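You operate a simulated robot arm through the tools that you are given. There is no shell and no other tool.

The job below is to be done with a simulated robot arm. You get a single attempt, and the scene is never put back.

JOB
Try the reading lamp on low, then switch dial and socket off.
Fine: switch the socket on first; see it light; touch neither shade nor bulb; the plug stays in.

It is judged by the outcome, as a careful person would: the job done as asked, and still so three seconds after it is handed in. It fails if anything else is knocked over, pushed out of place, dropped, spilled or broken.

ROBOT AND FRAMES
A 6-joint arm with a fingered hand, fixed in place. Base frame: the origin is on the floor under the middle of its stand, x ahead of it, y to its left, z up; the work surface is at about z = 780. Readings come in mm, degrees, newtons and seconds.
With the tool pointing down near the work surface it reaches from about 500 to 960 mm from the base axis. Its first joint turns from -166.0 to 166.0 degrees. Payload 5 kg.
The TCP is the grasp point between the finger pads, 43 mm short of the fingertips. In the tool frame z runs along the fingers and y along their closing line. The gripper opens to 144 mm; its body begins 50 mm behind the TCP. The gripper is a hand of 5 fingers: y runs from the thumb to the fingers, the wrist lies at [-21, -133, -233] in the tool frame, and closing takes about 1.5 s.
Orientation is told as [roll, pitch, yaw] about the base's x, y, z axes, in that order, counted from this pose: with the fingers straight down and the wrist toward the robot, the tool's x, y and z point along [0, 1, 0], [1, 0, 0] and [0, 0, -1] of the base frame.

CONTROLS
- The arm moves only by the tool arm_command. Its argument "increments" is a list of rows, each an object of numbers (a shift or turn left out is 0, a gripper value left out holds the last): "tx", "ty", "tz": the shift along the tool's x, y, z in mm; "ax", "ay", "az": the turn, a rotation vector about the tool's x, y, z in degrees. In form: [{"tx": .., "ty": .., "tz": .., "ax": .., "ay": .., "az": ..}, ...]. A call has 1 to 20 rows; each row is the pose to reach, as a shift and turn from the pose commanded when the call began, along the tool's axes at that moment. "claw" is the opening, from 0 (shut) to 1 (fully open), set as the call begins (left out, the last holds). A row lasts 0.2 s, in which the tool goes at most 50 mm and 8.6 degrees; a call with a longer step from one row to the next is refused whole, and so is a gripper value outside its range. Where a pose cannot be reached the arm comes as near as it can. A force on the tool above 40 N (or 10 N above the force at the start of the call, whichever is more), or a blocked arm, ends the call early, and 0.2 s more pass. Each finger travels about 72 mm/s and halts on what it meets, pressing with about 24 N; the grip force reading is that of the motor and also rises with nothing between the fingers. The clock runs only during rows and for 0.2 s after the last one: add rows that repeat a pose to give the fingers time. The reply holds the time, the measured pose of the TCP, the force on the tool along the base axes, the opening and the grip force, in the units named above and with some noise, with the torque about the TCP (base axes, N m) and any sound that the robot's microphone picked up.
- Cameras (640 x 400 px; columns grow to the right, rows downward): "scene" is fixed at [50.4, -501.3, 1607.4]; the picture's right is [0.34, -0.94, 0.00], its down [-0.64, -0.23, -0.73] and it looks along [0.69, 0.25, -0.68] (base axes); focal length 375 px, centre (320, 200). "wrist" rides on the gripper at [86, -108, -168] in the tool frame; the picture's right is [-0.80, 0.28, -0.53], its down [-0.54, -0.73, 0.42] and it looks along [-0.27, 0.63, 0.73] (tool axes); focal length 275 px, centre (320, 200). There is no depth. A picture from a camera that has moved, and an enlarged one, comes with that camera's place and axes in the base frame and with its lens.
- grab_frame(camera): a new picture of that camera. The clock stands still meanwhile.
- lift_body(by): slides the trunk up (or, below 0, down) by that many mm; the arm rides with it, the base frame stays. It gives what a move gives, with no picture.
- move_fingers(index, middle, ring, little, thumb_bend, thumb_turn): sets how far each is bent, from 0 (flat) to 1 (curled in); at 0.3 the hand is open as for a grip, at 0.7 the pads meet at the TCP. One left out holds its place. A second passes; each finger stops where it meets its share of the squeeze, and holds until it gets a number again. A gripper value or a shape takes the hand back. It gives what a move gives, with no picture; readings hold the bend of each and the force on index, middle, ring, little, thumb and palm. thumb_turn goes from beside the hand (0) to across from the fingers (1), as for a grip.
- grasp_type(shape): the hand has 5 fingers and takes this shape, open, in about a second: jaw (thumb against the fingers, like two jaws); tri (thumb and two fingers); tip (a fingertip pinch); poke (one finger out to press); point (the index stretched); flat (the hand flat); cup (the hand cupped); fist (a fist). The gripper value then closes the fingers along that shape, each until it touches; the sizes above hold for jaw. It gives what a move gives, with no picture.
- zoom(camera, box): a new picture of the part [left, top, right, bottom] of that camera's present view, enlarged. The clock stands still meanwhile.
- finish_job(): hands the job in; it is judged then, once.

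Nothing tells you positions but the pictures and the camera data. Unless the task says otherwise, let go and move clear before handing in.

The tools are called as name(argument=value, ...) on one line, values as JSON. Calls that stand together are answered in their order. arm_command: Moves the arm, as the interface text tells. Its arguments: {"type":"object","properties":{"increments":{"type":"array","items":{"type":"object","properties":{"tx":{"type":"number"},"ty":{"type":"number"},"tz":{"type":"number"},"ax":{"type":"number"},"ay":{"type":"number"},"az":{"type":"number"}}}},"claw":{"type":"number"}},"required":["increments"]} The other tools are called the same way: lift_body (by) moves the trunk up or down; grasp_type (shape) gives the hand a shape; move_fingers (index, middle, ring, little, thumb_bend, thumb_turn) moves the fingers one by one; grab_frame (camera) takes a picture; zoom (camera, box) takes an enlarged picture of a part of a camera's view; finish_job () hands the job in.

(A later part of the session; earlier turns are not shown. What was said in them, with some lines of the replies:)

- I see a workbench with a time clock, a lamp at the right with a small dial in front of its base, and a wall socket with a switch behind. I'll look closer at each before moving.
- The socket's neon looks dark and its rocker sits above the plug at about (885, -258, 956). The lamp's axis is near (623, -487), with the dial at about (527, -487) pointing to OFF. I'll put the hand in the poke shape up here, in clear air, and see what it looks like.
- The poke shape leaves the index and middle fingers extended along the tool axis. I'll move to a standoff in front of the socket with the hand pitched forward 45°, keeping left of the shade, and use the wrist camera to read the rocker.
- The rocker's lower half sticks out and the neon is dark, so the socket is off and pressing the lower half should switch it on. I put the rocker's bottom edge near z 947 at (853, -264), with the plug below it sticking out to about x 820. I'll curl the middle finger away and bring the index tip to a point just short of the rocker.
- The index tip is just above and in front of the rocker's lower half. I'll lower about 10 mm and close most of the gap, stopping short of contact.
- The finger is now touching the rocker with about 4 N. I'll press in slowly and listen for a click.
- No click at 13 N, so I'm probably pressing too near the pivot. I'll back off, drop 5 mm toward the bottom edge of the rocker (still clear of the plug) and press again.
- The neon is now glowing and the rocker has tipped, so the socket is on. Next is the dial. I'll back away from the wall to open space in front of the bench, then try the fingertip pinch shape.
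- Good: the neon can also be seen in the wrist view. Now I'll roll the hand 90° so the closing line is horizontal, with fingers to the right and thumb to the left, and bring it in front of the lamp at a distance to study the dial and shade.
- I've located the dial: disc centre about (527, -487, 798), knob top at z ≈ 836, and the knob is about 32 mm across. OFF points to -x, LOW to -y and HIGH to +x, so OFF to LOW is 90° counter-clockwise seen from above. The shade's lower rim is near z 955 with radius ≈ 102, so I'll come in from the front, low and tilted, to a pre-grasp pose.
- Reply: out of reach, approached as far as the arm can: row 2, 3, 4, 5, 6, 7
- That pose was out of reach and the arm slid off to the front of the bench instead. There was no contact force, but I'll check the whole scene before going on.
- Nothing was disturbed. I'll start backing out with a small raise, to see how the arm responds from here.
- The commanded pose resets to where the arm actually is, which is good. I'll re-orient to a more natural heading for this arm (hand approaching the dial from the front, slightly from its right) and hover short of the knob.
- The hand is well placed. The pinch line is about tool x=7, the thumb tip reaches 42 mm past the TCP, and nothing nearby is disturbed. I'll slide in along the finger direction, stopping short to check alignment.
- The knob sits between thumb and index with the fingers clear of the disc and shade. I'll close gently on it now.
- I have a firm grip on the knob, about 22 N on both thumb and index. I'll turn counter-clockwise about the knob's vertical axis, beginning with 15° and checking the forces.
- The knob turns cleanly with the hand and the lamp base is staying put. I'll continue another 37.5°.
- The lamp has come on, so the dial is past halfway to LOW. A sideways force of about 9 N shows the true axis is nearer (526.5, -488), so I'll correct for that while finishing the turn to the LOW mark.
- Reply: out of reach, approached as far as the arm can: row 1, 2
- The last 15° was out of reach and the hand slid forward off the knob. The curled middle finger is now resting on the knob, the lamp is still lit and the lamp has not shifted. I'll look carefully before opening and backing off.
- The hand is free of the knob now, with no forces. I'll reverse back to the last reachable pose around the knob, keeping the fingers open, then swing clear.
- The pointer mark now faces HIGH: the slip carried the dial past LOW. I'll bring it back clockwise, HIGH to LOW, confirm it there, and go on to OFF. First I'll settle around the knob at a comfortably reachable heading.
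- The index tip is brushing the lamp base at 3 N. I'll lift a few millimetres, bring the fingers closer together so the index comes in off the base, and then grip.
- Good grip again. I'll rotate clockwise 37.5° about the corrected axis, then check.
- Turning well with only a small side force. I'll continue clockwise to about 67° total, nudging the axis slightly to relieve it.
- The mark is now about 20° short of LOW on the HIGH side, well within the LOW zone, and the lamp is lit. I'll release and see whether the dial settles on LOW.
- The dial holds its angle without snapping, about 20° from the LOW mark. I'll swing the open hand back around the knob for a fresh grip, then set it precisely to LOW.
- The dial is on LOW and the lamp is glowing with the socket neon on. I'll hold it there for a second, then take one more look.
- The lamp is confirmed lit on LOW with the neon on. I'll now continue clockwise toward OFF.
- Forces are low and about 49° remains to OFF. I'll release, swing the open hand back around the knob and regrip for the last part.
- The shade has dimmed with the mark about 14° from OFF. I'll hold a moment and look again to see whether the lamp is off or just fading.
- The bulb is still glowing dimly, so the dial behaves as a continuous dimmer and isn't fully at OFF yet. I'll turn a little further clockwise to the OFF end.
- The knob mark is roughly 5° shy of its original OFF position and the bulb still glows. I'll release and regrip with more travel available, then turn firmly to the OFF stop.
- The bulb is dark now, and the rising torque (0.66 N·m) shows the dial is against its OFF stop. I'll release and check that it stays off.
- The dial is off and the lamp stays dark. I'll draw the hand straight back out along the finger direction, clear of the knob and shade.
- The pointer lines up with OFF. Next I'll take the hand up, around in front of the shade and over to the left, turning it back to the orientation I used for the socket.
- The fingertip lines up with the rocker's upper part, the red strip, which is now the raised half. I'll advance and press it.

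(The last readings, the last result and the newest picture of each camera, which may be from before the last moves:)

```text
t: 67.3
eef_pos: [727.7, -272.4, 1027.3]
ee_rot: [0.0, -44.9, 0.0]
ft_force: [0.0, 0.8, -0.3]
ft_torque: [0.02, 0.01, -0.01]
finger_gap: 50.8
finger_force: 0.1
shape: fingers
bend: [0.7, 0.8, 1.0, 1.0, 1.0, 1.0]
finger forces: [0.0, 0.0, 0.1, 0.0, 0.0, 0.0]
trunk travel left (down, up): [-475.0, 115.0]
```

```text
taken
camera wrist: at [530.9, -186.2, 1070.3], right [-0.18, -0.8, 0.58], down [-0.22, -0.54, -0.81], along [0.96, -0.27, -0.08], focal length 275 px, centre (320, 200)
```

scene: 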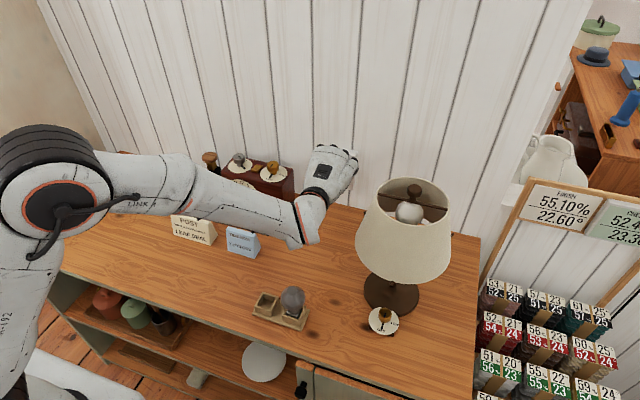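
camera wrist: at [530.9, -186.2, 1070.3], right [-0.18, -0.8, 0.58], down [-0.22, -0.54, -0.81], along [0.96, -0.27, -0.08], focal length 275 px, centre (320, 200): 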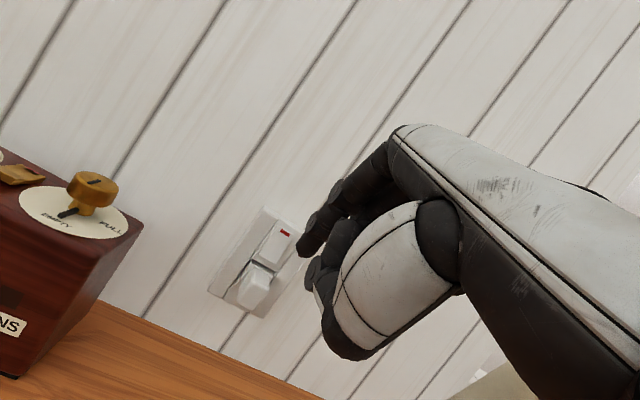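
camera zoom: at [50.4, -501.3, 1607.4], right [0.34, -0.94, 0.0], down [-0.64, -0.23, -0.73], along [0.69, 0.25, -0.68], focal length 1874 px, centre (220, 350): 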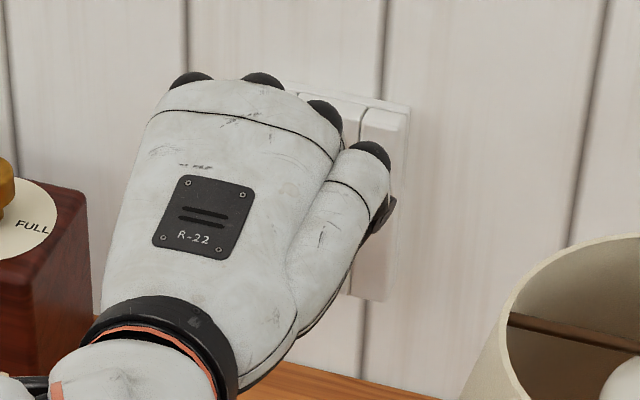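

arm_command(increments=[{"tx": 0, "ty": -20, "tz": -37}, {"tx": 0, "ty": -41, "tz": -75}, {"tx": 0, "ty": -62, "tz": -113}, {"tx": 0, "ty": -83, "tz": -151}, {"tx": 0, "ty": -104, "tz": -189}, {"tx": 0, "ty": -126, "tz": -226}])

zoom(camera="scene", box=[300, 130, 380, 210])

grab_frame(camera="scene")

grab_frame(camera="wrist")

```text
t: 68.7
eef_pos: [477.8, -272.2, 1096.9]
ee_rot: [0.1, -44.7, 0.1]
ft_force: [-0.1, 0.2, -0.5]
ft_torque: [0.02, 0.02, 0.03]
finger_gap: 50.8
finger_force: 0.1
shape: fingers
bend: [0.7, 0.8, 1.0, 1.0, 1.0, 1.0]
finger forces: [0.0, 0.0, 0.0, 0.1, 0.1, 0.0]
trunk travel left (down, up): [-475.0, 115.0]
```

```text
5.00 times, centred on (340, 170) of scene
camera zoom: at [50.4, -501.3, 1607.4], right [0.34, -0.94, 0.0], down [-0.64, -0.23, -0.73], along [0.69, 0.25, -0.68], focal length 1874 px, centre (220, 350)
```

zoom: 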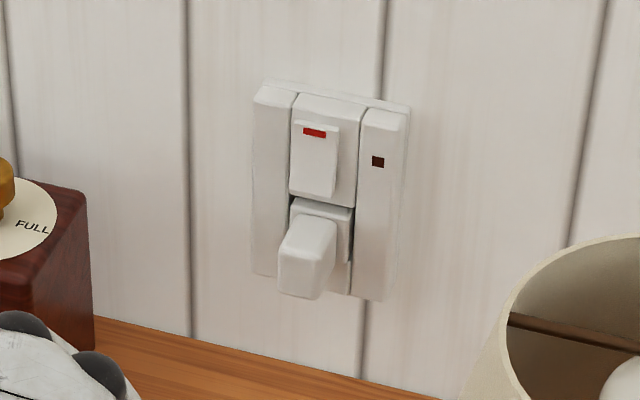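

```text
taken
```

scene: 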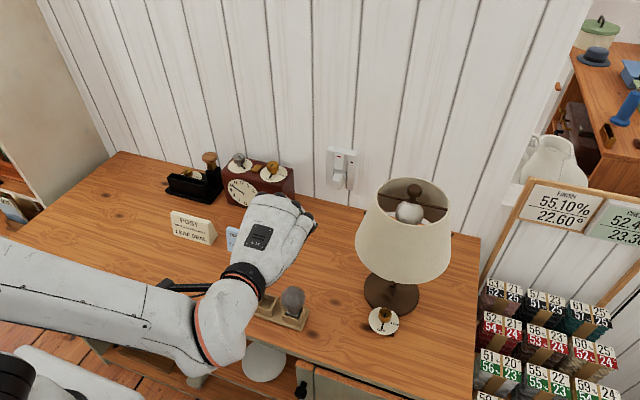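

```text
taken
camera wrist: at [280.9, -186.1, 1140.2], right [-0.17, -0.8, 0.58], down [-0.22, -0.54, -0.81], along [0.96, -0.27, -0.08], focal length 275 px, centre (320, 200)
```

wrist: 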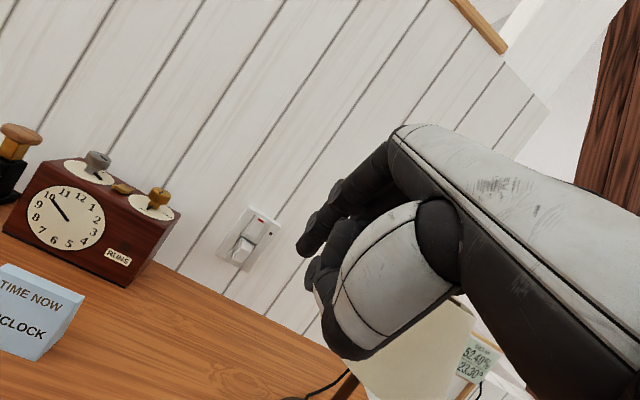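

The socket neon is out, the rocker is back as it started, the plug is in and the lamp is dark. One last check of the dial and surroundings before handing in.

zoom(camera="scene", box=[340, 280, 440, 350])

zoom(camera="scene", box=[230, 160, 480, 350])

```text
5.71 times, centred on (390, 315) of scene
camera zoom: at [50.4, -501.3, 1607.4], right [0.34, -0.94, 0.0], down [-0.64, -0.23, -0.73], along [0.69, 0.25, -0.68], focal length 2142 px, centre (-80, -457)
```

zoom: 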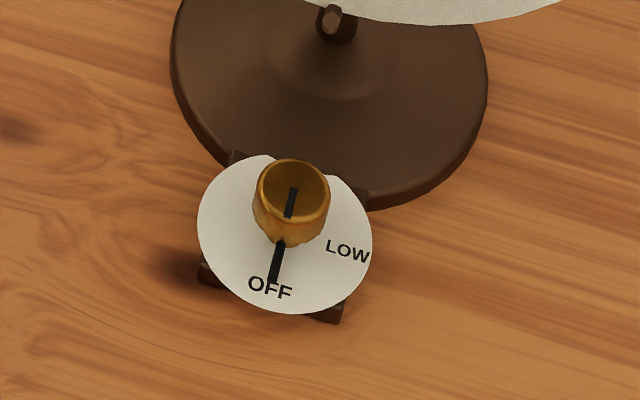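

```text
2.11 times, centred on (355, 255) of scene
camera zoom: at [50.4, -501.3, 1607.4], right [0.34, -0.94, 0.0], down [-0.64, -0.23, -0.73], along [0.69, 0.25, -0.68], focal length 789 px, centre (246, 84)
```

zoom: 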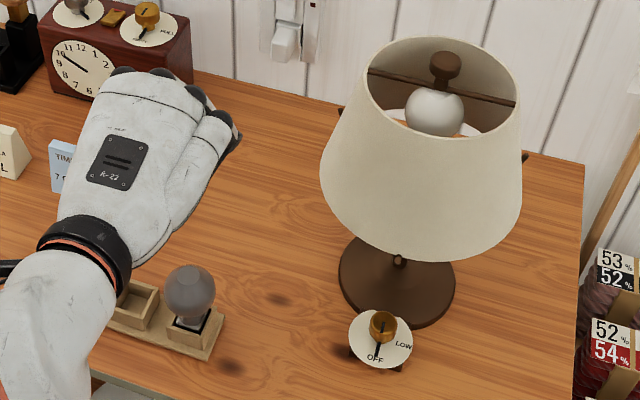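

The dial is back on OFF in the same place as at the start, and the lamp and tray haven't moved. The socket is off with its plug in, and the hand is clear, so I'm handing in.

finish_job()

```text
The job is handed in.
```

The reading lamp works on low, and both the dial and the socket are now off. One thing went wrong on the way: the dial slipped past LOW to HIGH for a few seconds.

- **Socket on first:** I pressed the rocker and saw the socket's neon light come on before touching the dial.
- **Lamp test:** I turned the dial from OFF and the lamp lit partway to LOW. Near the end of that turn the arm reached its limit and the hand slid off the knob. That pushed the dial on to HIGH, and one finger briefly pressed on the knob.
- **Back to LOW:** I turned the dial back to LOW, held it there for about two seconds and saw the lamp lit.
- **Switched off:** The dial is at its OFF stop with the bulb dark, and the socket's neon is out.
- **Nothing disturbed:** The plug is still in, and I saw no contact with the shade or bulb. A fingertip lightly brushed the lamp's base once. In the last pictures the lamp and bulb tray are where they started and nothing else looks out of place.
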